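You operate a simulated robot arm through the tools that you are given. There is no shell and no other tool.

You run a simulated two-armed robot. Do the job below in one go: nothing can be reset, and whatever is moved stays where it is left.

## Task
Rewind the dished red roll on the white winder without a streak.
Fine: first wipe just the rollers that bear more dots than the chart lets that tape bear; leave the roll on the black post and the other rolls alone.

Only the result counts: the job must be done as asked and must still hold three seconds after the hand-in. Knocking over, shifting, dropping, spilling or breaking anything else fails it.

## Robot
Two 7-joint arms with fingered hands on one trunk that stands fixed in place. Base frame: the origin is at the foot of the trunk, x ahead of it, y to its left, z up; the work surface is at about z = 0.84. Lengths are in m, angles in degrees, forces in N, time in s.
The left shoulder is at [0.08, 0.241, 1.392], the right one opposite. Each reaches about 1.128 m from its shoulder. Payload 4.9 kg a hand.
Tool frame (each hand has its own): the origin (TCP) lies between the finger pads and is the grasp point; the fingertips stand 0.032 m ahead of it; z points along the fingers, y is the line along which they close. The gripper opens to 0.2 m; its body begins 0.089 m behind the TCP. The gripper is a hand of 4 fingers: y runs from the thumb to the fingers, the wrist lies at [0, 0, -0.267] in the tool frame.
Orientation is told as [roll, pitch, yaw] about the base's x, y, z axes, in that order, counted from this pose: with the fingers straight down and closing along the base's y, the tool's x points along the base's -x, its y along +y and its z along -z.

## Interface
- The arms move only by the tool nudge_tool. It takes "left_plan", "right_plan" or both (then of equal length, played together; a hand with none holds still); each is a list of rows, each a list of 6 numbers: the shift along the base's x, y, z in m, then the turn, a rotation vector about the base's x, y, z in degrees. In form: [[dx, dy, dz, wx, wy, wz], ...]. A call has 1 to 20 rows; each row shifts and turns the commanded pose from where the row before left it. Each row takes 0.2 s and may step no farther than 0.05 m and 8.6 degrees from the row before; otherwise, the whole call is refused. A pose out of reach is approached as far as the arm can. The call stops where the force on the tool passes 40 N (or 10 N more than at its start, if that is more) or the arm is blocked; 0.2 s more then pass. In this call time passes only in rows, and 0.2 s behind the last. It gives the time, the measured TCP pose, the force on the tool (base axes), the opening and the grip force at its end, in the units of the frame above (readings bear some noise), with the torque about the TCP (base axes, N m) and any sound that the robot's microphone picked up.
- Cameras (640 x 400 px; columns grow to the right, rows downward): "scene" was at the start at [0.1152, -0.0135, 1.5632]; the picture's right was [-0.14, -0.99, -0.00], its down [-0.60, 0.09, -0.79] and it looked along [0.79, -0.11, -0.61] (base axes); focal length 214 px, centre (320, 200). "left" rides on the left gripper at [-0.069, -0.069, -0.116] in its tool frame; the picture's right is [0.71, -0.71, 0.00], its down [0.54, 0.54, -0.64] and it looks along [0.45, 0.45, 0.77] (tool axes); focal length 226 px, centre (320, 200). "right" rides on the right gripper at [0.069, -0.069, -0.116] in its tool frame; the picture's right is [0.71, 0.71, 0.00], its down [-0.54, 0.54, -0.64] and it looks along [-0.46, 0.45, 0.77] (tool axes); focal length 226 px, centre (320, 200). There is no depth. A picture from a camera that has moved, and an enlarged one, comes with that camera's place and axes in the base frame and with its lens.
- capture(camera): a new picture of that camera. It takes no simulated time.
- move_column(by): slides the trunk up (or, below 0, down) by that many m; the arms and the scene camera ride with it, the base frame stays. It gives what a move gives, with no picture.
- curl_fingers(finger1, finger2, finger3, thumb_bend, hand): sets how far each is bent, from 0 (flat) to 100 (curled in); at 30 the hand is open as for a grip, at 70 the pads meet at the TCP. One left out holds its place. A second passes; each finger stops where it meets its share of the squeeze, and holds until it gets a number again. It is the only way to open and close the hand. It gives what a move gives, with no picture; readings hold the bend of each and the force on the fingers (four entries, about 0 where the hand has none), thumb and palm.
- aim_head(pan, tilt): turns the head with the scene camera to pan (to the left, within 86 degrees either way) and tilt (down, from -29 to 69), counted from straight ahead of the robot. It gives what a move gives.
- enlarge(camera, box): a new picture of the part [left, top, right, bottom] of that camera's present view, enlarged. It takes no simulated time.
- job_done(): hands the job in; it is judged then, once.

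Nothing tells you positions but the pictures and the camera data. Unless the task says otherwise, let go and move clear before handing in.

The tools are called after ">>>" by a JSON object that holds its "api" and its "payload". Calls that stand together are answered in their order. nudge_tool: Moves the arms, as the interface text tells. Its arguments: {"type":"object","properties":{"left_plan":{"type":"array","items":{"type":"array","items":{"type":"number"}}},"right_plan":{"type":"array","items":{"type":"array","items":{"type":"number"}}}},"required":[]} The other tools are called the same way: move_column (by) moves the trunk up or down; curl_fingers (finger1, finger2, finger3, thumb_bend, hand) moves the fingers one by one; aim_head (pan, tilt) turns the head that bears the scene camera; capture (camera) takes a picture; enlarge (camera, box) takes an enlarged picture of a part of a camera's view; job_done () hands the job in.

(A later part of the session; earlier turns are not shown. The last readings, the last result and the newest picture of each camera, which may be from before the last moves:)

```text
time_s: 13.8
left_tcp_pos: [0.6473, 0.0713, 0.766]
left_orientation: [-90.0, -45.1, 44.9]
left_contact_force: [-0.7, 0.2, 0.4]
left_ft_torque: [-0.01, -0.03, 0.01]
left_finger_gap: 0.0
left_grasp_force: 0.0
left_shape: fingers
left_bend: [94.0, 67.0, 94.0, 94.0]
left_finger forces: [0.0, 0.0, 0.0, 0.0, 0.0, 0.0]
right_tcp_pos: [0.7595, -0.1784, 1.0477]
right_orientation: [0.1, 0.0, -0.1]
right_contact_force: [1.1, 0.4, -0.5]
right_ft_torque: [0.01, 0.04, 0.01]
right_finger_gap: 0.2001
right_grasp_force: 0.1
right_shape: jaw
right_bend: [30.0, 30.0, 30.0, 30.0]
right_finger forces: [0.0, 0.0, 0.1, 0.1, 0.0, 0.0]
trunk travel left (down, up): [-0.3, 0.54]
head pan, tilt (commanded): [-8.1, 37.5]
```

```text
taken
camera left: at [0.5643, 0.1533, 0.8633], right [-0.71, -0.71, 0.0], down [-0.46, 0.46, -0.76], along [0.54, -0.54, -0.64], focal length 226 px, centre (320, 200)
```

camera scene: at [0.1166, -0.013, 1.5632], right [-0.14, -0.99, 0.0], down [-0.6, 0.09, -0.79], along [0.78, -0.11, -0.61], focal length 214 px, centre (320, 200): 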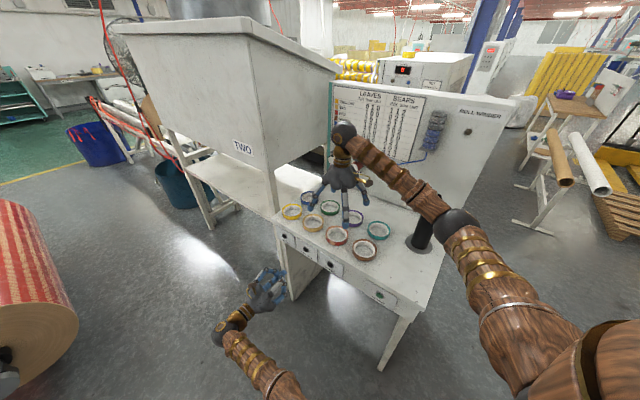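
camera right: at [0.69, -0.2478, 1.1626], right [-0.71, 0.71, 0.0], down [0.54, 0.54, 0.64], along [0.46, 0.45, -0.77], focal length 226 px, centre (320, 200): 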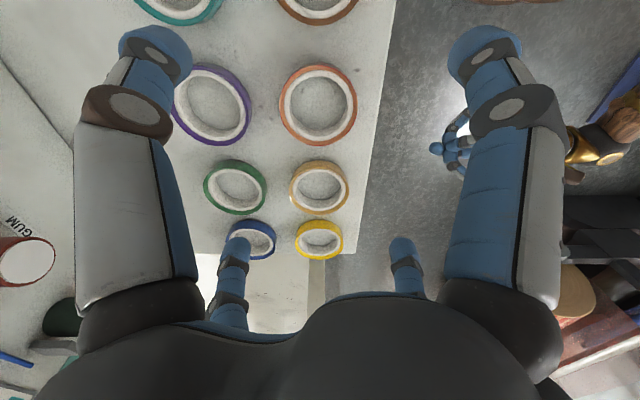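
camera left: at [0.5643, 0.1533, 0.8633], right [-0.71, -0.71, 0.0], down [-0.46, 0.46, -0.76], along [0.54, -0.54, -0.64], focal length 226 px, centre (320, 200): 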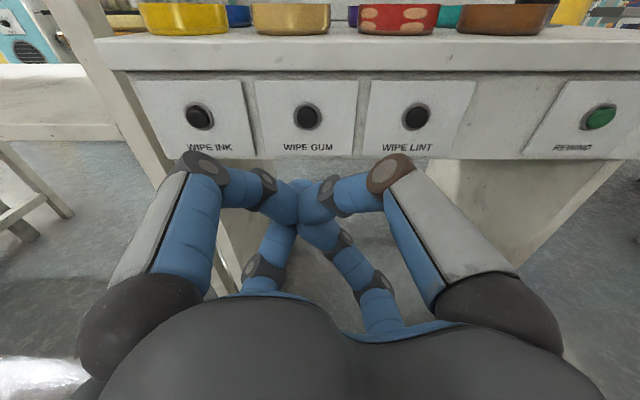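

The right hand is centred roughly above the red roll with the fingers lying along the diagonals between the rolls. I zoom in to refine the roll's centre and check the post.

>>> {"api": "enlarge", "payload": {"camera": "right", "box": [268, 50, 368, 150]}}

>>> {"api": "enlarge", "payload": {"camera": "scene", "box": [310, 170, 400, 260]}}

>>> {"api": "enlarge", "payload": {"camera": "scene", "box": [390, 170, 480, 260]}}

```text
4.00 times, centred on (318, 100) of right
camera zoom: at [0.69, -0.2478, 1.1626], right [-0.71, 0.71, 0.0], down [0.54, 0.54, 0.64], along [0.46, 0.45, -0.77], focal length 904 px, centre (328, 600)
```

zoom: 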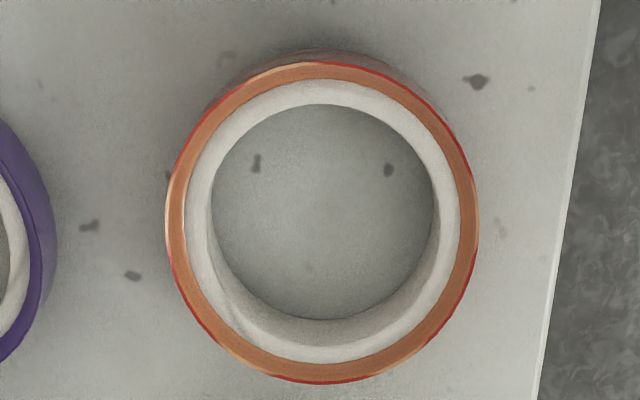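

```text
4.44 times, centred on (355, 215) of scene
camera zoom: at [0.1166, -0.013, 1.5632], right [-0.14, -0.99, 0.0], down [-0.6, 0.09, -0.79], along [0.78, -0.11, -0.61], focal length 953 px, centre (164, 133)
```

zoom: 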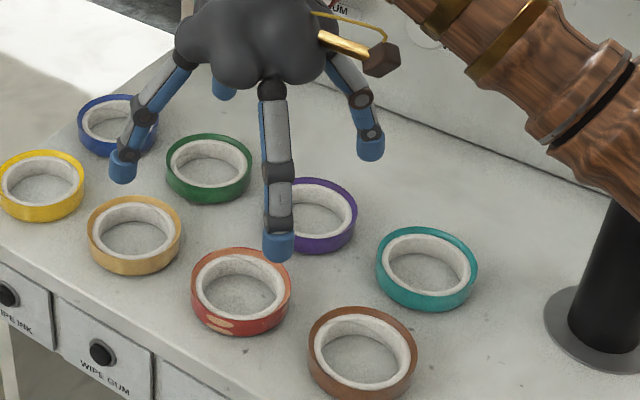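

```text
4.44 times, centred on (435, 215) of scene
camera zoom: at [0.1166, -0.013, 1.5632], right [-0.14, -0.99, 0.0], down [-0.6, 0.09, -0.79], along [0.78, -0.11, -0.61], focal length 953 px, centre (-191, 133)
```

zoom: 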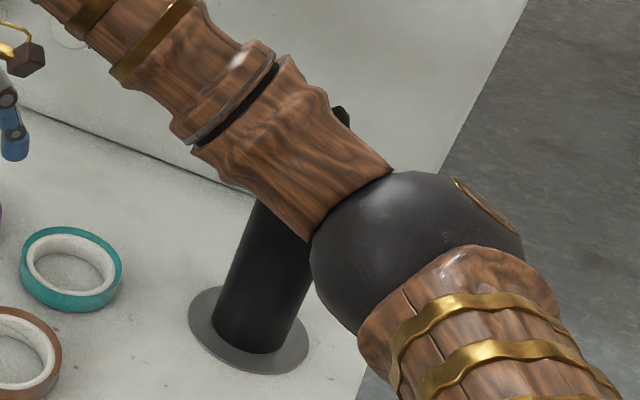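

The red roll's centre is about (-2, -5) mm from under the hand, and the open fingers fall in the diagonal gaps. I correct and descend to about z 0.90, then check.

>>> {"api": "nudge_tool", "payload": {"right_plan": [[-0.0023, -0.005, 0, 0, 0, 0], [0, 0, -0.048, 0, 0, 0], [0, 0, -0.048, 0, 0, 0], [0, 0, -0.048, 0, 0, 0]]}}

>>> {"api": "capture", "payload": {"camera": "right"}}

>>> {"api": "enlarge", "payload": {"camera": "scene", "box": [290, 150, 480, 270]}}

```text
time_s: 14.8
left_tcp_pos: [0.6467, 0.0743, 0.7666]
left_orientation: [-89.9, -45.0, 44.9]
left_contact_force: [-0.1, 0.4, 0.6]
left_ft_torque: [0.02, -0.01, -0.01]
left_finger_gap: 0.0001
left_grasp_force: 0.0
left_shape: fingers
left_bend: [94.0, 67.0, 94.0, 94.0]
left_finger forces: [0.1, 0.0, 0.1, 0.0, 0.0, 0.1]
right_tcp_pos: [0.7552, -0.1874, 0.9041]
right_orientation: [0.0, 0.0, 0.0]
right_contact_force: [0.0, -0.1, -0.5]
right_ft_torque: [0.02, 0.06, 0.0]
right_finger_gap: 0.2001
right_grasp_force: 0.0
right_shape: jaw
right_bend: [30.0, 30.0, 30.0, 30.0]
right_finger forces: [0.0, 0.1, 0.0, 0.0, 0.0, 0.0]
trunk travel left (down, up): [-0.3, 0.54]
head pan, tilt (commanded): [-8.1, 37.5]
```

```text
taken
camera right: at [0.6864, -0.2554, 1.0195], right [-0.71, 0.71, 0.0], down [0.54, 0.54, 0.64], along [0.46, 0.45, -0.77], focal length 226 px, centre (320, 200)
```

right: 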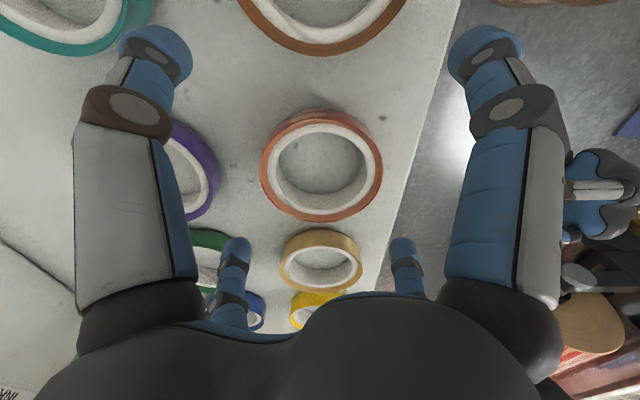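

```text
3.33 times, centred on (385, 210) of scene
camera zoom: at [0.116, -0.0137, 1.5633], right [-0.14, -0.99, 0.0], down [-0.6, 0.09, -0.79], along [0.78, -0.11, -0.61], focal length 715 px, centre (103, 167)
```

zoom: 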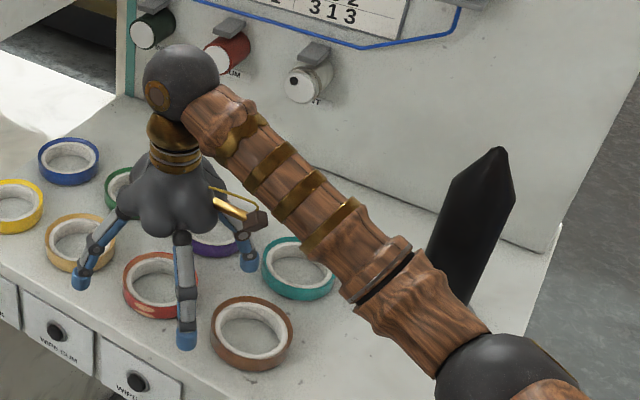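

>>> {"api": "enlarge", "payload": {"camera": "right", "box": [241, 95, 401, 235]}}

```text
2.86 times, centred on (321, 165) of right
camera zoom: at [0.6864, -0.2554, 1.0195], right [-0.71, 0.71, 0.0], down [0.54, 0.54, 0.64], along [0.46, 0.45, -0.77], focal length 646 px, centre (317, 300)
```

zoom: 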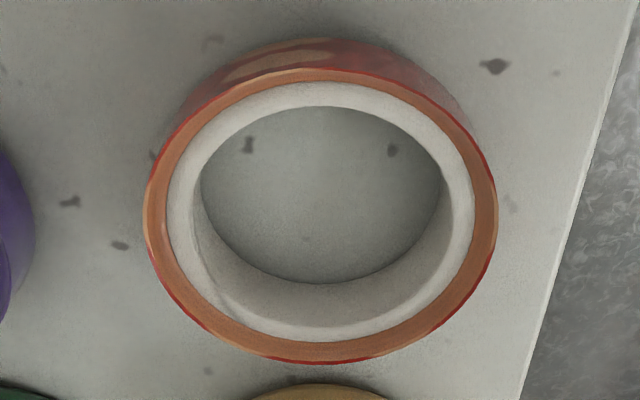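

Using the true rim edges (not the ellipse midpoint), the roll's centre is about (0.760, -0.180), so the hand must shift (+5, +7) mm; then I lower to z≈0.878.

>>> {"api": "nudge_tool", "payload": {"right_plan": [[0.005, 0.0068, 0, 0, 0, 0], [0, 0, -0.013, 0, 0, 0], [0, 0, -0.013, 0, 0, 0]]}}

>>> {"api": "capture", "payload": {"camera": "right"}}

>>> {"api": "enlarge", "payload": {"camera": "scene", "box": [290, 190, 390, 270]}}

```text
time_s: 15.6
left_tcp_pos: [0.6471, 0.072, 0.7684]
left_orientation: [-89.9, -45.0, 44.9]
left_contact_force: [0.0, 0.0, 0.0]
left_ft_torque: [0.0, -0.01, -0.01]
left_finger_gap: 0.0
left_grasp_force: 0.1
left_shape: fingers
left_bend: [94.0, 67.0, 94.0, 94.0]
left_finger forces: [0.0, 0.1, 0.0, 0.1, 0.0, 0.0]
right_tcp_pos: [0.7593, -0.1793, 0.8796]
right_orientation: [0.1, 0.1, 0.0]
right_contact_force: [0.2, -0.7, 0.1]
right_ft_torque: [0.03, -0.02, -0.01]
right_finger_gap: 0.2
right_grasp_force: 0.2
right_shape: jaw
right_bend: [30.0, 30.0, 30.0, 30.0]
right_finger forces: [0.0, 0.0, 0.1, 0.1, 0.0, 0.0]
trunk travel left (down, up): [-0.3, 0.54]
head pan, tilt (commanded): [-8.1, 37.5]
```

```text
taken
camera right: at [0.6906, -0.2478, 0.9946], right [-0.71, 0.71, 0.0], down [0.54, 0.54, 0.64], along [0.46, 0.45, -0.77], focal length 226 px, centre (320, 200)
```

right: 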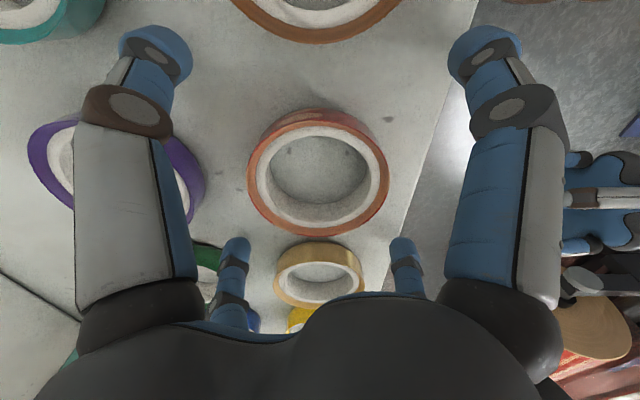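

```text
5.00 times, centred on (340, 230) of scene
camera zoom: at [0.1152, -0.0132, 1.5633], right [-0.14, -0.99, 0.0], down [-0.6, 0.09, -0.79], along [0.79, -0.11, -0.61], focal length 1072 px, centre (220, 50)
```

zoom: 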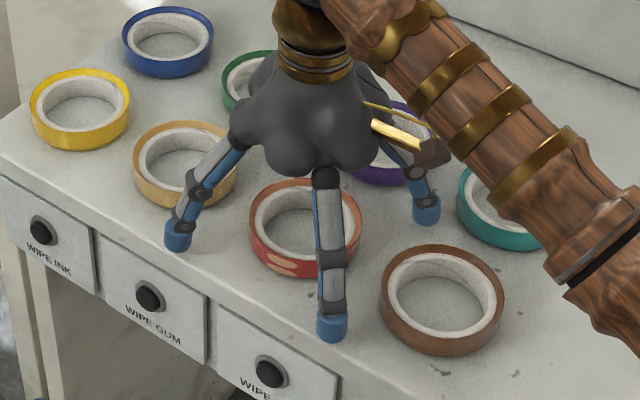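

The four open fingers stand around the red roll without touching its neighbours. I close part-way first to check clearance, then grip.

>>> {"api": "curl_fingers", "payload": {"hand": "right", "finger1": 45, "finger2": 45, "finger3": 45, "thumb_bend": 45}}

>>> {"api": "capture", "payload": {"camera": "right"}}

>>> {"api": "enlarge", "payload": {"camera": "scene", "box": [305, 200, 375, 260]}}

```text
time_s: 16.6
left_tcp_pos: [0.6462, 0.0727, 0.7677]
left_orientation: [-90.0, -45.1, 45.0]
left_contact_force: [0.5, 0.6, 0.4]
left_ft_torque: [0.0, 0.01, -0.03]
left_finger_gap: 0.0
left_grasp_force: 0.1
left_shape: fingers
left_bend: [94.0, 67.0, 94.0, 94.0]
left_finger forces: [0.0, 0.0, 0.0, 0.0, 0.0, 0.1]
right_tcp_pos: [0.7582, -0.1788, 0.882]
right_orientation: [0.0, -0.2, 0.0]
right_contact_force: [2.5, -0.5, 18.9]
right_ft_torque: [0.07, 0.51, 0.09]
right_finger_gap: 0.0909
right_grasp_force: 9.0
right_shape: fingers
right_bend: [44.0, 44.0, 45.0, 45.0]
right_finger forces: [8.3, 4.9, 1.4, 0.0, 4.1, 0.1]
trunk travel left (down, up): [-0.3, 0.54]
head pan, tilt (commanded): [-8.1, 37.5]
```

```text
taken
camera right: at [0.6897, -0.2479, 0.9966], right [-0.71, 0.71, 0.0], down [0.54, 0.54, 0.64], along [0.46, 0.45, -0.76], focal length 226 px, centre (320, 200)
```

right: 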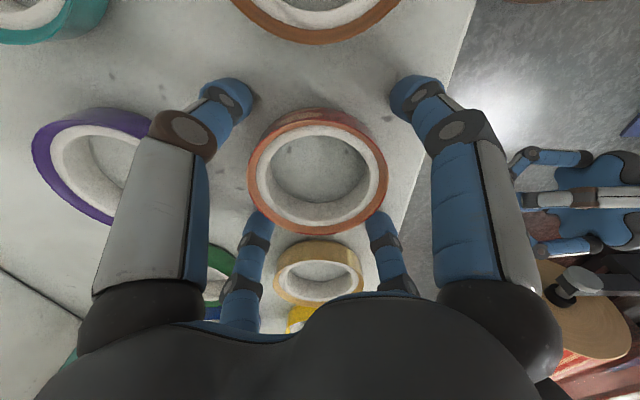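

```text
6.67 times, centred on (340, 230) of scene
camera zoom: at [0.1132, -0.013, 1.5635], right [-0.14, -0.99, 0.0], down [-0.6, 0.09, -0.79], along [0.79, -0.11, -0.61], focal length 1430 px, centre (187, 0)
```

zoom: 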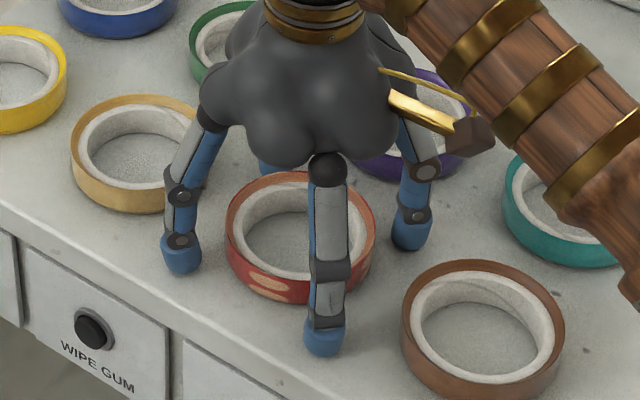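

The tips are pressing on the bench (about 19 N up), so I raise the hand 8 mm before closing further.

>>> {"api": "nudge_tool", "payload": {"right_plan": [[0, 0, 0.008, 0, 0, 0]]}}

>>> {"api": "enlarge", "payload": {"camera": "scene", "box": [305, 200, 375, 260]}}

```text
time_s: 17.0
left_tcp_pos: [0.6467, 0.0713, 0.7662]
left_orientation: [-89.9, -45.0, 44.9]
left_contact_force: [0.6, -0.4, -0.1]
left_ft_torque: [-0.03, -0.01, 0.03]
left_finger_gap: 0.0
left_grasp_force: 0.0
left_shape: fingers
left_bend: [94.0, 67.0, 94.0, 94.0]
left_finger forces: [0.0, 0.0, 0.1, 0.0, 0.1, 0.0]
right_tcp_pos: [0.7616, -0.1798, 0.8864]
right_orientation: [0.0, 0.1, -0.1]
right_contact_force: [-0.8, -0.1, 1.2]
right_ft_torque: [0.06, -0.02, 0.0]
right_finger_gap: 0.0875
right_grasp_force: 0.1
right_shape: fingers
right_bend: [45.0, 45.0, 45.0, 45.0]
right_finger forces: [0.1, 0.0, 0.0, 0.1, 0.0, 0.1]
trunk travel left (down, up): [-0.3, 0.54]
head pan, tilt (commanded): [-8.1, 37.5]
```

```text
6.67 times, centred on (340, 230) of scene
camera zoom: at [0.1158, -0.0134, 1.5629], right [-0.14, -0.99, 0.0], down [-0.6, 0.09, -0.79], along [0.79, -0.11, -0.61], focal length 1430 px, centre (187, 0)
```

zoom: 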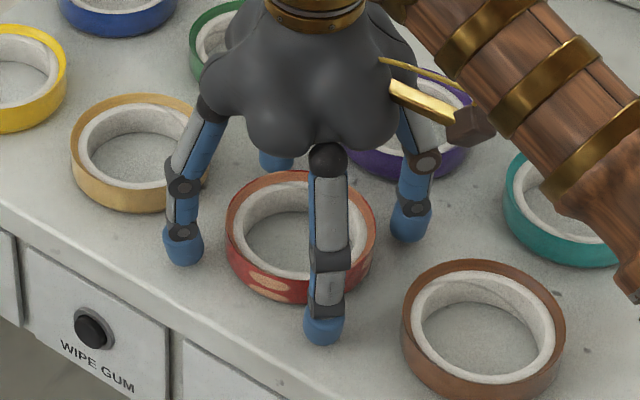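

>>> {"api": "curl_fingers", "payload": {"hand": "right", "finger1": 52, "finger2": 52, "finger3": 52, "thumb_bend": 52}}

>>> {"api": "capture", "payload": {"camera": "right"}}

>>> {"api": "enlarge", "payload": {"camera": "scene", "box": [305, 200, 375, 260]}}

```text
time_s: 18.0
left_tcp_pos: [0.646, 0.072, 0.7669]
left_orientation: [-89.9, -45.0, 44.9]
left_contact_force: [0.6, 0.0, -0.7]
left_ft_torque: [0.0, -0.01, 0.0]
left_finger_gap: 0.0
left_grasp_force: 0.1
left_shape: fingers
left_bend: [94.0, 67.0, 94.0, 94.0]
left_finger forces: [0.0, 0.0, 0.0, 0.0, 0.1, 0.1]
right_tcp_pos: [0.7605, -0.1795, 0.8884]
right_orientation: [0.0, -0.1, 0.1]
right_contact_force: [0.1, 0.8, 0.8]
right_ft_torque: [-0.01, 0.0, -0.01]
right_finger_gap: 0.0666
right_grasp_force: 3.3
right_shape: fingers
right_bend: [51.0, 51.0, 51.0, 51.0]
right_finger forces: [1.4, 1.5, 1.4, 0.1, 1.8, 0.0]
trunk travel left (down, up): [-0.3, 0.54]
head pan, tilt (commanded): [-8.1, 37.5]
```

```text
taken
camera right: at [0.6921, -0.2482, 1.0033], right [-0.71, 0.71, 0.0], down [0.54, 0.54, 0.64], along [0.46, 0.45, -0.77], focal length 226 px, centre (320, 200)
```

right: 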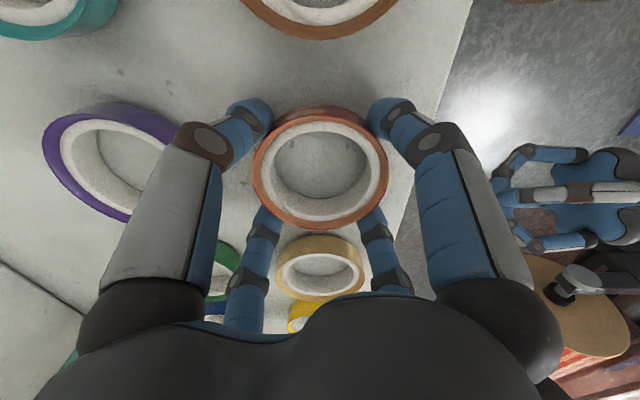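

```text
6.67 times, centred on (340, 230) of scene
camera zoom: at [0.1153, -0.0134, 1.5632], right [-0.14, -0.99, 0.0], down [-0.6, 0.09, -0.79], along [0.79, -0.11, -0.61], focal length 1430 px, centre (187, 0)
```

zoom: 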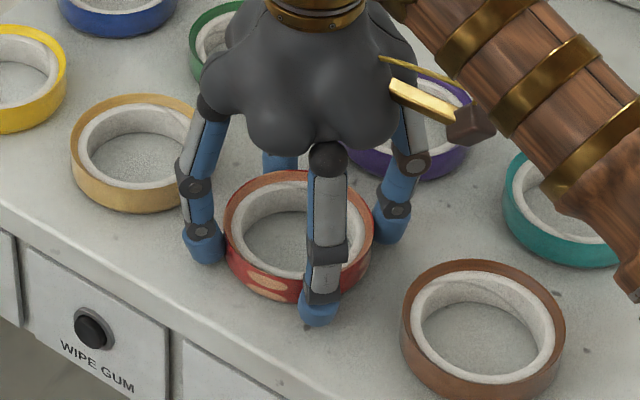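

All four fingers touch the roll evenly. I firm up the grip a little, then lift slowly and check.

>>> {"api": "curl_fingers", "payload": {"hand": "right", "finger1": 57, "finger2": 57, "finger3": 57, "thumb_bend": 57}}

>>> {"api": "nudge_tool", "payload": {"right_plan": [[0, 0, 0.015, 0, 0, 0], [0, 0, 0.025, 0, 0, 0], [0, 0, 0.03, 0, 0, 0]]}}

>>> {"api": "capture", "payload": {"camera": "right"}}

>>> {"api": "enlarge", "payload": {"camera": "scene", "box": [290, 170, 400, 260]}}

```text
time_s: 19.0
left_tcp_pos: [0.6464, 0.0725, 0.7672]
left_orientation: [-89.9, -45.0, 45.0]
left_contact_force: [0.2, -0.1, -0.5]
left_ft_torque: [0.0, 0.03, 0.02]
left_finger_gap: 0.0
left_grasp_force: 0.1
left_shape: fingers
left_bend: [94.0, 67.0, 94.0, 94.0]
left_finger forces: [0.0, 0.0, 0.0, 0.0, 0.0, 0.0]
right_tcp_pos: [0.7603, -0.1795, 0.8879]
right_orientation: [0.1, 0.0, -0.1]
right_contact_force: [-0.2, -0.1, 0.8]
right_ft_torque: [-0.01, -0.03, 0.02]
right_finger_gap: 0.0647
right_grasp_force: 12.6
right_shape: fingers
right_bend: [52.0, 52.0, 52.0, 53.0]
right_finger forces: [5.6, 6.3, 5.7, 0.0, 7.7, 0.0]
trunk travel left (down, up): [-0.3, 0.54]
head pan, tilt (commanded): [-8.1, 37.5]
```

```text
time_s: 19.8
left_tcp_pos: [0.6458, 0.0713, 0.7674]
left_orientation: [-89.8, -44.9, 45.1]
left_contact_force: [0.6, -0.3, 0.0]
left_ft_torque: [-0.01, 0.03, 0.03]
left_finger_gap: 0.0
left_grasp_force: 0.1
left_shape: fingers
left_bend: [94.0, 67.0, 94.0, 94.0]
left_finger forces: [0.1, 0.0, 0.1, 0.0, 0.0, 0.0]
right_tcp_pos: [0.7594, -0.1799, 0.9589]
right_orientation: [0.1, 0.0, -0.1]
right_contact_force: [-0.4, 0.0, 0.0]
right_ft_torque: [-0.03, 0.01, -0.02]
right_finger_gap: 0.0646
right_grasp_force: 12.8
right_shape: fingers
right_bend: [52.0, 52.0, 52.0, 53.0]
right_finger forces: [5.6, 6.3, 5.7, 0.0, 7.7, 0.0]
trunk travel left (down, up): [-0.3, 0.54]
head pan, tilt (commanded): [-8.1, 37.5]
```

```text
taken
camera right: at [0.691, -0.2483, 1.0735], right [-0.71, 0.71, 0.0], down [0.54, 0.54, 0.64], along [0.46, 0.45, -0.77], focal length 226 px, centre (320, 200)
```

right: 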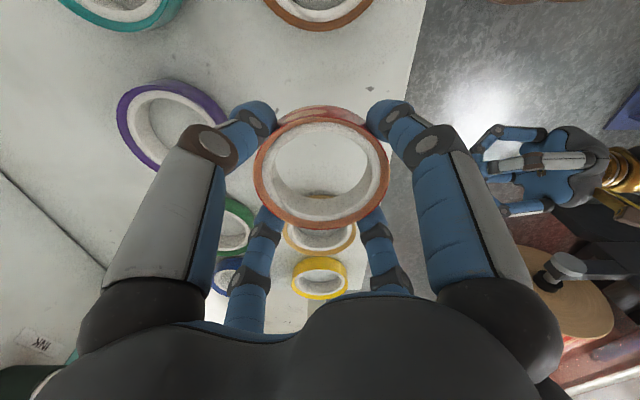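

```text
4.44 times, centred on (345, 215) of scene
camera zoom: at [0.1148, -0.0133, 1.5632], right [-0.14, -0.99, 0.0], down [-0.6, 0.09, -0.79], along [0.79, -0.11, -0.61], focal length 953 px, centre (209, 133)
```

zoom: 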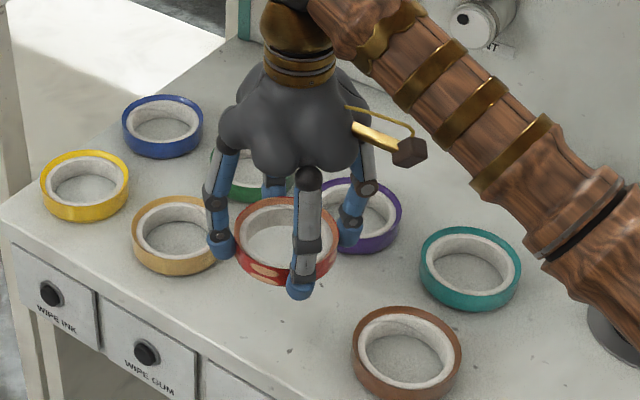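

The roll lifted cleanly and level; its top is about 22 mm and its bottom about 48 mm below the TCP. The post tip is about z 1.11 at (0.671, -0.523), so I raise to about 1.22 and travel part of the way toward it, then look.

>>> {"api": "nudge_tool", "payload": {"right_plan": [[0, 0, 0.045, 0, 0, 0], [0, 0, 0.045, 0, 0, 0], [0, 0, 0.045, 0, 0, 0], [0, 0, 0.045, 0, 0, 0], [0, 0, 0.045, 0, 0, 0], [0, 0, 0.045, 0, 0, 0], [-0.011, -0.043, 0, 0, 0, 0], [-0.011, -0.043, 0, 0, 0, 0], [-0.011, -0.043, 0, 0, 0, 0], [-0.011, -0.043, 0, 0, 0, 0]]}}

>>> {"api": "capture", "payload": {"camera": "right"}}

>>> {"api": "capture", "payload": {"camera": "scene"}}

>>> {"api": "capture", "payload": {"camera": "left"}}

```text
time_s: 22.0
left_tcp_pos: [0.6459, 0.0716, 0.7671]
left_orientation: [-89.8, -45.1, 44.9]
left_contact_force: [0.6, -1.1, 0.0]
left_ft_torque: [0.06, 0.01, 0.0]
left_finger_gap: 0.0
left_grasp_force: 0.0
left_shape: fingers
left_bend: [94.0, 67.0, 94.0, 94.0]
left_finger forces: [0.0, 0.0, 0.0, 0.0, 0.0, 0.0]
right_tcp_pos: [0.7148, -0.3559, 1.2296]
right_orientation: [0.1, -0.1, 0.0]
right_contact_force: [-0.7, -0.6, -1.6]
right_ft_torque: [0.05, -0.02, -0.03]
right_finger_gap: 0.0647
right_grasp_force: 12.8
right_shape: fingers
right_bend: [52.0, 52.0, 52.0, 53.0]
right_finger forces: [5.6, 6.4, 5.6, 0.0, 7.6, 0.0]
trunk travel left (down, up): [-0.3, 0.54]
head pan, tilt (commanded): [-8.1, 37.5]
```

```text
taken
camera right: at [0.6455, -0.4237, 1.3436], right [-0.71, 0.71, 0.0], down [0.54, 0.54, 0.65], along [0.46, 0.46, -0.76], focal length 226 px, centre (320, 200)
```

right: 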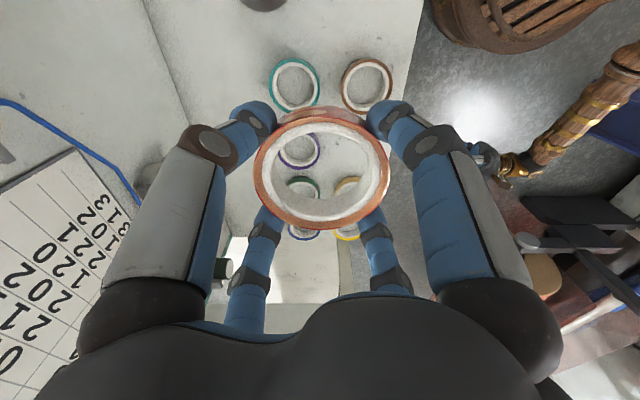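

```text
taken
camera scene: at [0.114, -0.0168, 1.5633], right [-0.14, -0.99, 0.0], down [-0.6, 0.09, -0.79], along [0.79, -0.11, -0.61], focal length 214 px, centre (320, 200)
```

scene: 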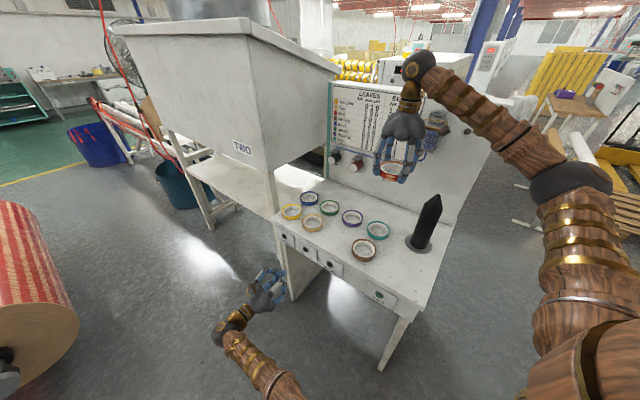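

```text
taken
camera left: at [0.5628, 0.1515, 0.8647], right [-0.71, -0.71, 0.0], down [-0.45, 0.46, -0.76], along [0.54, -0.54, -0.64], focal length 226 px, centre (320, 200)
```

left: 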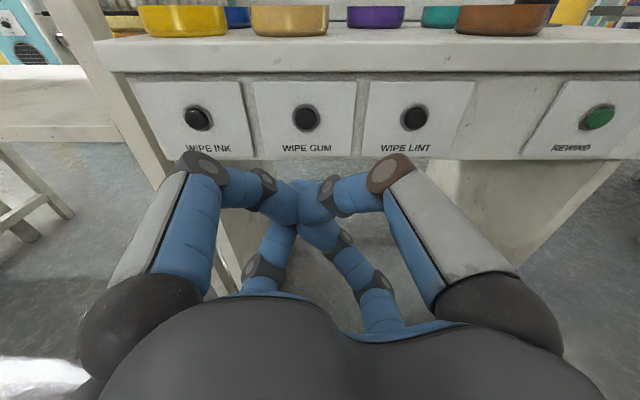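

Clear view of the post again. I measure its axis precisely before moving over it.

>>> {"api": "enlarge", "payload": {"camera": "scene", "box": [395, 185, 455, 255]}}

>>> {"api": "enlarge", "payload": {"camera": "scene", "box": [365, 85, 465, 195]}}

```text
5.71 times, centred on (425, 220) of scene
camera zoom: at [0.114, -0.0168, 1.5633], right [-0.14, -0.99, 0.0], down [-0.6, 0.09, -0.79], along [0.79, -0.11, -0.61], focal length 1226 px, centre (-280, 86)
```

zoom: 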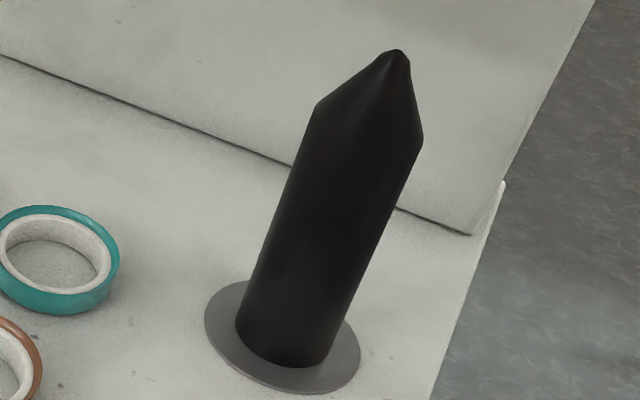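

```text
3.64 times, centred on (415, 140) of scene
camera zoom: at [0.114, -0.0168, 1.5633], right [-0.14, -0.99, 0.0], down [-0.6, 0.09, -0.79], along [0.79, -0.11, -0.61], focal length 780 px, centre (-26, 418)
```

zoom: 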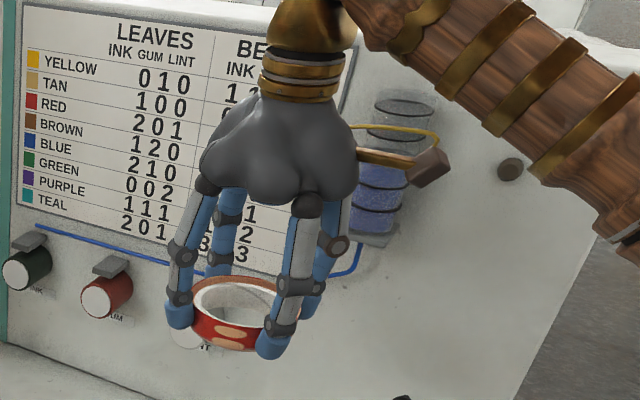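

The post axis is near (0.672, -0.526), tip z≈1.11. I move the roll above it, keeping about 7 cm of clearance, and check alignment with the wrist camera.

>>> {"api": "nudge_tool", "payload": {"right_plan": [[-0.0107, -0.0425, 0, 0, 0, 0], [-0.0107, -0.0425, 0, 0, 0, 0], [-0.0107, -0.0425, 0, 0, 0, 0], [-0.0107, -0.0425, 0, 0, 0, 0]]}}

>>> {"api": "capture", "payload": {"camera": "right"}}

>>> {"api": "enlarge", "payload": {"camera": "right", "box": [220, 70, 420, 250]}}

>>> {"api": "capture", "payload": {"camera": "scene"}}

>>> {"api": "enlarge", "payload": {"camera": "scene", "box": [390, 110, 490, 260]}}

```text
time_s: 23.0
left_tcp_pos: [0.6464, 0.0718, 0.7673]
left_orientation: [-89.9, -45.1, 44.9]
left_contact_force: [-0.2, 0.3, 0.2]
left_ft_torque: [0.0, 0.06, 0.0]
left_finger_gap: 0.0002
left_grasp_force: 0.1
left_shape: fingers
left_bend: [94.0, 67.0, 94.0, 94.0]
left_finger forces: [0.1, 0.0, 0.0, 0.0, 0.0, 0.0]
right_tcp_pos: [0.6697, -0.5234, 1.2274]
right_orientation: [0.1, -0.1, -0.1]
right_contact_force: [0.6, 0.1, -0.4]
right_ft_torque: [0.04, 0.0, -0.03]
right_finger_gap: 0.0646
right_grasp_force: 12.7
right_shape: fingers
right_bend: [52.0, 52.0, 52.0, 53.0]
right_finger forces: [5.5, 6.4, 5.6, 0.0, 7.6, 0.0]
trunk travel left (down, up): [-0.3, 0.54]
head pan, tilt (commanded): [-8.1, 37.5]
```

```text
taken
camera right: at [0.6003, -0.5926, 1.343], right [-0.71, 0.71, 0.0], down [0.54, 0.54, 0.64], along [0.46, 0.46, -0.76], focal length 226 px, centre (320, 200)
```

right: 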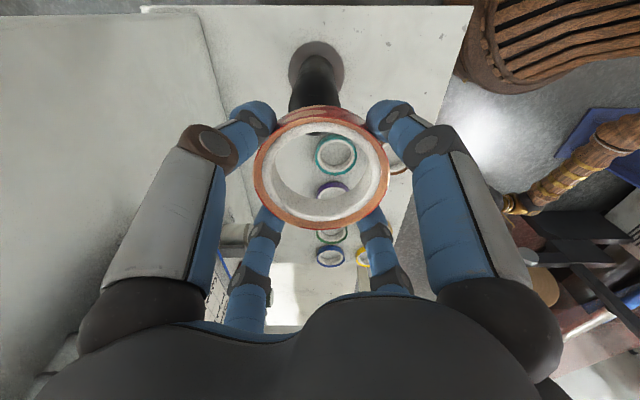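

```text
2.22 times, centred on (320, 160) of right
camera zoom: at [0.6003, -0.5926, 1.343], right [-0.71, 0.71, 0.0], down [0.54, 0.54, 0.64], along [0.46, 0.46, -0.76], focal length 502 px, centre (320, 289)
```

zoom: 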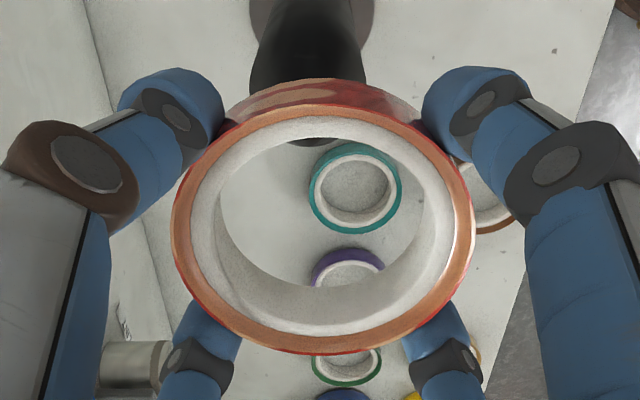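

```text
taken
camera scene: at [0.1138, -0.0158, 1.5633], right [-0.14, -0.99, 0.0], down [-0.6, 0.09, -0.79], along [0.79, -0.11, -0.61], focal length 214 px, centre (320, 200)
```

scene: 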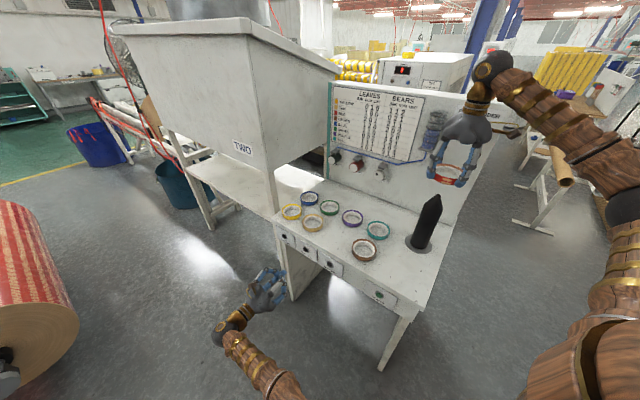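

```text
2.67 times, centred on (440, 185) of scene
camera zoom: at [0.1138, -0.0158, 1.5633], right [-0.14, -0.99, 0.0], down [-0.6, 0.09, -0.79], along [0.79, -0.11, -0.61], focal length 572 px, centre (0, 240)
```

zoom: 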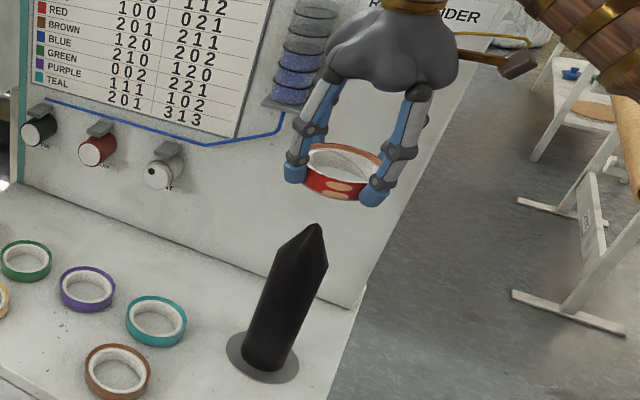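

>>> {"api": "enlarge", "payload": {"camera": "right", "box": [270, 20, 370, 150]}}

>>> {"api": "enlarge", "payload": {"camera": "scene", "box": [400, 180, 460, 255]}}

>>> {"api": "enlarge", "payload": {"camera": "scene", "box": [410, 120, 480, 200]}}

```text
3.08 times, centred on (320, 85) of right
camera zoom: at [0.6003, -0.5926, 1.343], right [-0.71, 0.71, 0.0], down [0.54, 0.54, 0.64], along [0.46, 0.46, -0.76], focal length 696 px, centre (320, 554)
```

zoom: 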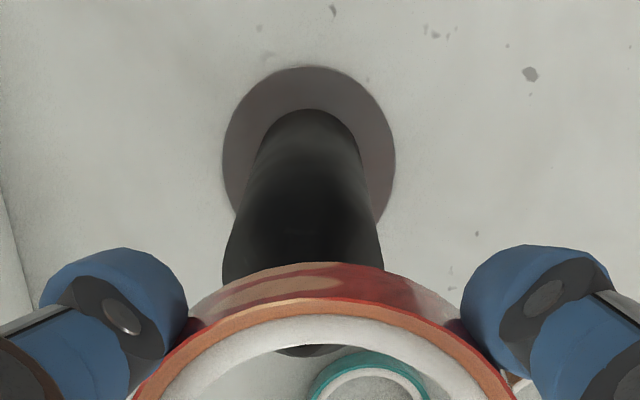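

```text
5.33 times, centred on (430, 218) of scene
camera zoom: at [0.1138, -0.0158, 1.5633], right [-0.14, -0.99, 0.0], down [-0.6, 0.09, -0.79], along [0.79, -0.11, -0.61], focal length 1144 px, centre (-267, 107)
```

zoom: 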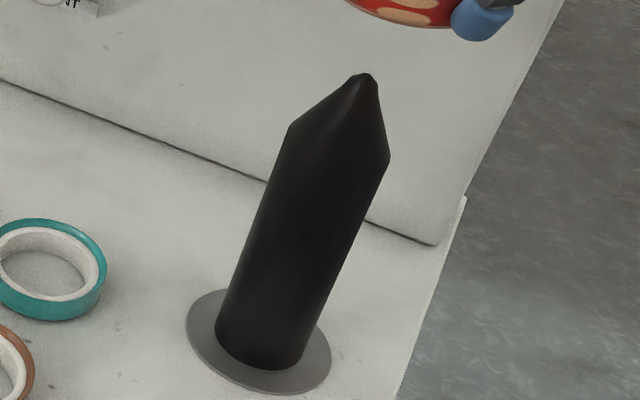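

```text
5.00 times, centred on (445, 160) of scene
camera zoom: at [0.1138, -0.0158, 1.5633], right [-0.14, -0.99, 0.0], down [-0.6, 0.09, -0.79], along [0.79, -0.11, -0.61], focal length 1072 px, centre (-305, 400)
```

zoom: 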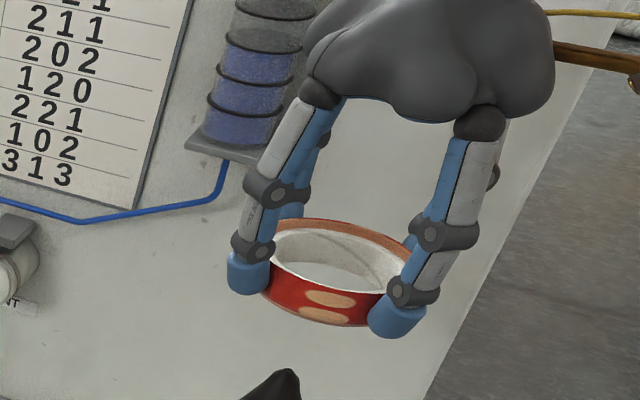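

From the wrist camera the post axis lies about (+5, -6) mm from under the roll's centre; post diameter ≈65 mm against a ≈72 mm core. I correct, then lower until the tip just enters the core and look again.

>>> {"api": "nudge_tool", "payload": {"right_plan": [[0.0049, -0.0059, 0, 0, 0, 0], [0, 0, -0.03, 0, 0, 0], [0, 0, -0.03, 0, 0, 0], [0, 0, -0.02, 0, 0, 0]]}}

>>> {"api": "enlarge", "payload": {"camera": "right", "box": [220, 20, 420, 250]}}

>>> {"api": "enlarge", "payload": {"camera": "scene", "box": [390, 130, 490, 260]}}

```text
time_s: 24.0
left_tcp_pos: [0.6464, 0.0714, 0.7671]
left_orientation: [-89.9, -45.1, 44.9]
left_contact_force: [-0.2, -0.1, 0.5]
left_ft_torque: [-0.02, -0.01, 0.0]
left_finger_gap: 0.0001
left_grasp_force: 0.1
left_shape: fingers
left_bend: [94.0, 67.0, 94.0, 94.0]
left_finger forces: [0.0, 0.0, 0.1, 0.0, 0.1, 0.2]
right_tcp_pos: [0.6769, -0.5298, 1.1514]
right_orientation: [0.1, 0.0, 0.1]
right_contact_force: [0.3, 0.1, -0.7]
right_ft_torque: [-0.02, 0.0, 0.01]
right_finger_gap: 0.0644
right_grasp_force: 12.9
right_shape: fingers
right_bend: [52.0, 52.0, 52.0, 53.0]
right_finger forces: [5.6, 6.3, 5.6, 0.0, 7.6, 0.0]
trunk travel left (down, up): [-0.3, 0.54]
head pan, tilt (commanded): [-8.1, 37.5]
```

```text
1.74 times, centred on (320, 135) of right
camera zoom: at [0.6081, -0.5992, 1.2662], right [-0.71, 0.71, 0.0], down [0.54, 0.54, 0.64], along [0.46, 0.46, -0.77], focal length 393 px, centre (320, 313)
```

zoom: 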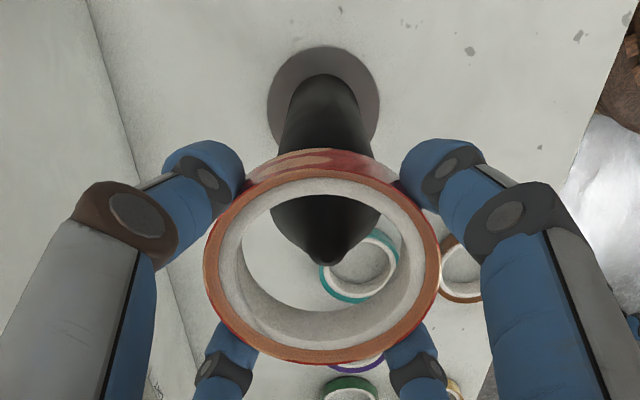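

```text
3.08 times, centred on (440, 195) of scene
camera zoom: at [0.1154, -0.0142, 1.5633], right [-0.14, -0.99, 0.0], down [-0.6, 0.09, -0.79], along [0.79, -0.11, -0.61], focal length 660 px, centre (-49, 215)
```

zoom: 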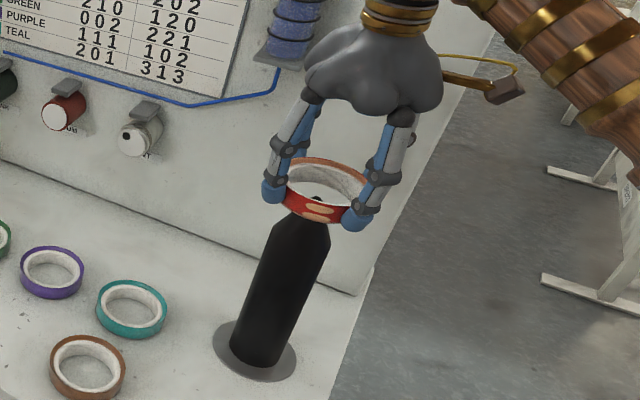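

The tip is now entering the core, offset only ~3 mm. I correct by (-3, 0) mm and lower another 3 cm gently.

>>> {"api": "nudge_tool", "payload": {"right_plan": [[-0.003, 0.0004, -0.005, 0, 0, 0], [0, 0, -0.013, 0, 0, 0], [0, 0, -0.012, 0, 0, 0]]}}

>>> {"api": "enlarge", "payload": {"camera": "right", "box": [240, 20, 400, 250]}}

>>> {"api": "enlarge", "payload": {"camera": "scene", "box": [390, 130, 490, 260]}}

```text
time_s: 24.8
left_tcp_pos: [0.6472, 0.0737, 0.7676]
left_orientation: [-89.8, -45.0, 44.9]
left_contact_force: [0.0, -1.1, -0.8]
left_ft_torque: [-0.03, 0.02, -0.01]
left_finger_gap: 0.0002
left_grasp_force: 0.1
left_shape: fingers
left_bend: [94.0, 67.0, 94.0, 94.0]
left_finger forces: [0.0, 0.0, 0.1, 0.0, 0.0, 0.1]
right_tcp_pos: [0.6736, -0.5283, 1.1194]
right_orientation: [0.0, 0.0, 0.1]
right_contact_force: [-0.6, -0.4, -1.0]
right_ft_torque: [-0.01, 0.04, -0.01]
right_finger_gap: 0.0645
right_grasp_force: 12.2
right_shape: fingers
right_bend: [52.0, 52.0, 52.0, 53.0]
right_finger forces: [5.4, 6.2, 5.6, 0.1, 7.5, 0.0]
trunk travel left (down, up): [-0.3, 0.54]
head pan, tilt (commanded): [-8.1, 37.5]
```

```text
1.74 times, centred on (320, 135) of right
camera zoom: at [0.606, -0.5962, 1.2351], right [-0.71, 0.71, 0.0], down [0.54, 0.54, 0.64], along [0.46, 0.45, -0.77], focal length 393 px, centre (320, 313)
```

zoom: 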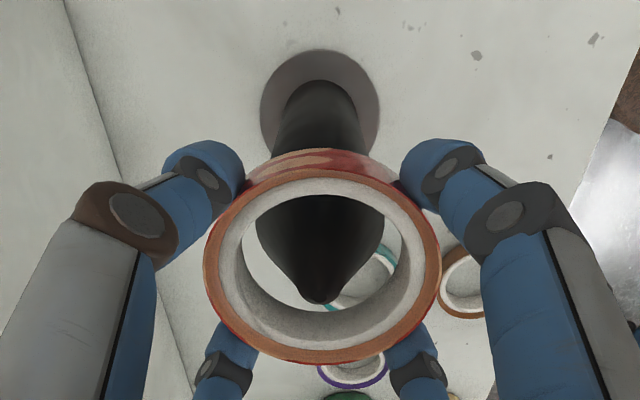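

```text
3.08 times, centred on (440, 195) of scene
camera zoom: at [0.1154, -0.0138, 1.5633], right [-0.14, -0.99, 0.0], down [-0.6, 0.09, -0.79], along [0.79, -0.11, -0.61], focal length 660 px, centre (-49, 215)
```

zoom: 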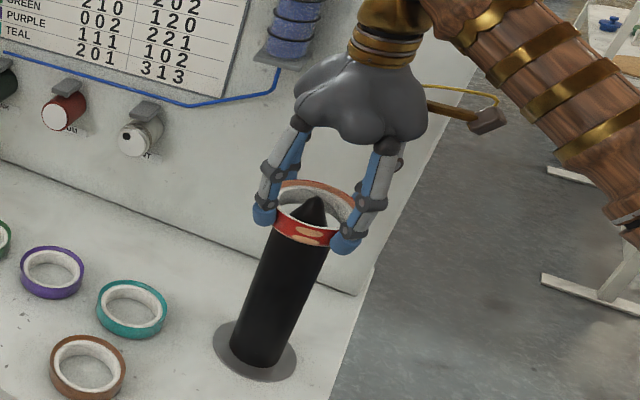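

>>> {"api": "enlarge", "payload": {"camera": "right", "box": [240, 95, 400, 235]}}

```text
2.86 times, centred on (320, 165) of right
camera zoom: at [0.606, -0.5962, 1.2351], right [-0.71, 0.71, 0.0], down [0.54, 0.54, 0.64], along [0.46, 0.45, -0.77], focal length 646 px, centre (320, 300)
```

zoom: 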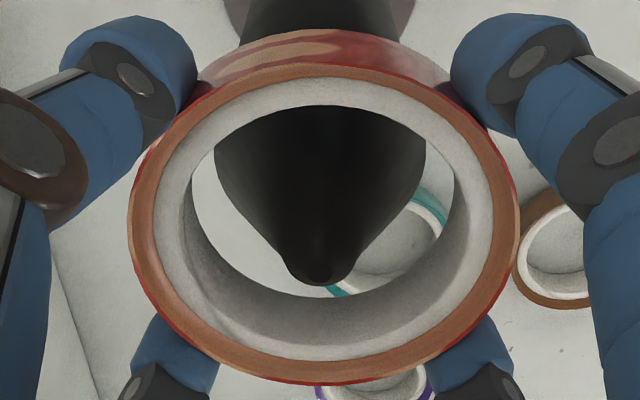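

The roll still sits ~4 mm too far along the diagonal relative to the post, so I shift (-2, -3) mm and lower over the shoulder of the post in small steps.

>>> {"api": "nudge_tool", "payload": {"right_plan": [[-0.002, -0.0032, 0, 0, 0, 0], [0, 0, -0.01, 0, 0, 0], [0, 0, -0.01, 0, 0, 0], [0, 0, -0.01, 0, 0, 0]]}}

>>> {"api": "enlarge", "payload": {"camera": "right", "box": [240, 95, 400, 235]}}

>>> {"api": "enlarge", "payload": {"camera": "scene", "box": [390, 130, 490, 260]}}

```text
time_s: 25.8
left_tcp_pos: [0.6466, 0.0724, 0.767]
left_orientation: [-89.9, -45.0, 44.9]
left_contact_force: [-0.1, -0.7, 0.5]
left_ft_torque: [0.02, 0.02, -0.01]
left_finger_gap: 0.0
left_grasp_force: 0.1
left_shape: fingers
left_bend: [94.0, 67.0, 94.0, 94.0]
left_finger forces: [0.1, 0.0, 0.1, 0.1, 0.0, 0.1]
right_tcp_pos: [0.6746, -0.5294, 1.0887]
right_orientation: [0.1, 0.0, 0.1]
right_contact_force: [-0.2, -0.7, -0.7]
right_ft_torque: [0.0, 0.01, -0.01]
right_finger_gap: 0.0646
right_grasp_force: 12.7
right_shape: fingers
right_bend: [52.0, 52.0, 52.0, 53.0]
right_finger forces: [5.5, 6.3, 5.6, 0.0, 7.6, 0.0]
trunk travel left (down, up): [-0.3, 0.54]
head pan, tilt (commanded): [-8.1, 37.5]
```

```text
2.86 times, centred on (320, 165) of right
camera zoom: at [0.6048, -0.5979, 1.2037], right [-0.71, 0.71, 0.0], down [0.54, 0.54, 0.64], along [0.46, 0.46, -0.77], focal length 646 px, centre (320, 300)
```

zoom: 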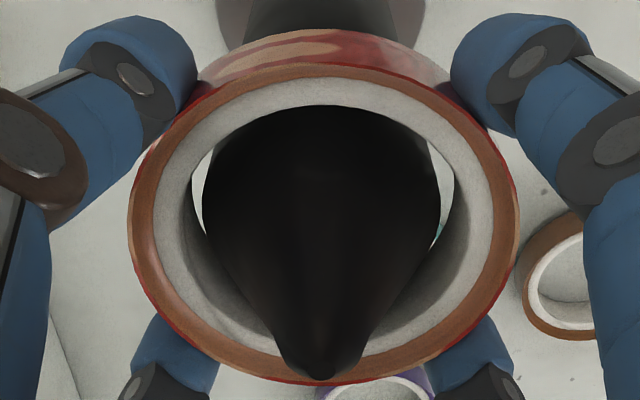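

```text
3.08 times, centred on (440, 195) of scene
camera zoom: at [0.1155, -0.0139, 1.5632], right [-0.14, -0.99, 0.0], down [-0.6, 0.09, -0.79], along [0.79, -0.11, -0.61], focal length 660 px, centre (-49, 215)
```

zoom: 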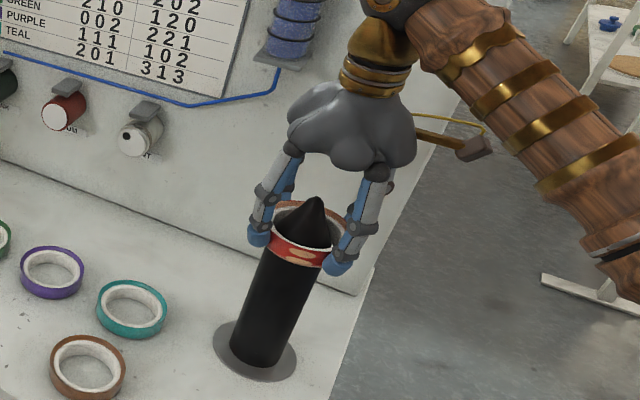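

No contact force and the post is centred in the core. I continue lowering to about z 1.038, keeping the post tip just short of the palm.

>>> {"api": "nudge_tool", "payload": {"right_plan": [[0, 0, -0.01, 0, 0, 0], [0, 0, -0.01, 0, 0, 0], [0, 0, -0.01, 0, 0, 0], [0, 0, -0.01, 0, 0, 0], [0, 0, -0.01, 0, 0, 0]]}}

>>> {"api": "enlarge", "payload": {"camera": "right", "box": [220, 95, 420, 395]}}

>>> {"api": "enlarge", "payload": {"camera": "scene", "box": [390, 140, 470, 260]}}

```text
time_s: 27.0
left_tcp_pos: [0.6471, 0.0733, 0.7668]
left_orientation: [-89.9, -45.0, 44.9]
left_contact_force: [-0.1, 0.2, 0.5]
left_ft_torque: [0.0, -0.01, 0.03]
left_finger_gap: 0.0
left_grasp_force: 0.1
left_shape: fingers
left_bend: [94.0, 67.0, 94.0, 94.0]
left_finger forces: [0.0, 0.0, 0.1, 0.1, 0.1, 0.0]
right_tcp_pos: [0.6741, -0.5279, 1.0366]
right_orientation: [0.0, 0.0, 0.0]
right_contact_force: [0.0, -1.5, -0.6]
right_ft_torque: [0.0, 0.01, 0.01]
right_finger_gap: 0.0646
right_grasp_force: 12.7
right_shape: fingers
right_bend: [52.0, 52.0, 52.0, 53.0]
right_finger forces: [5.5, 6.3, 5.6, 0.0, 7.5, 0.0]
trunk travel left (down, up): [-0.3, 0.54]
head pan, tilt (commanded): [-8.1, 37.5]
```

```text
1.33 times, centred on (320, 245) of right
camera zoom: at [0.6052, -0.5967, 1.1528], right [-0.71, 0.71, 0.0], down [0.54, 0.54, 0.64], along [0.46, 0.45, -0.77], focal length 301 px, centre (320, 140)
```

zoom: 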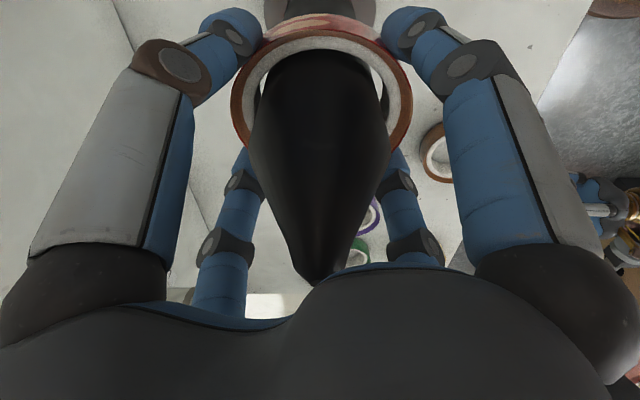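

```text
3.33 times, centred on (430, 200) of scene
camera zoom: at [0.1154, -0.0137, 1.5632], right [-0.14, -0.99, 0.0], down [-0.6, 0.09, -0.79], along [0.79, -0.11, -0.61], focal length 715 px, centre (-47, 200)
```

zoom: 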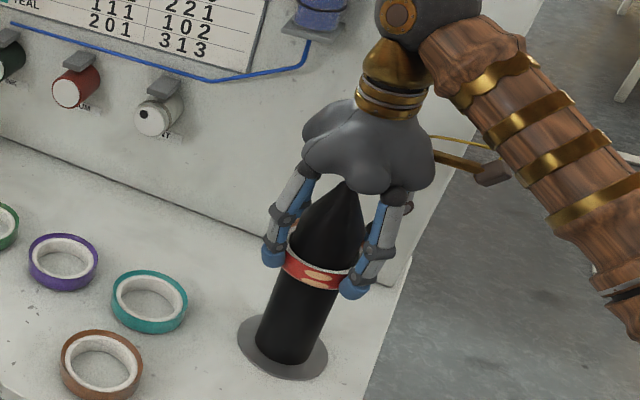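

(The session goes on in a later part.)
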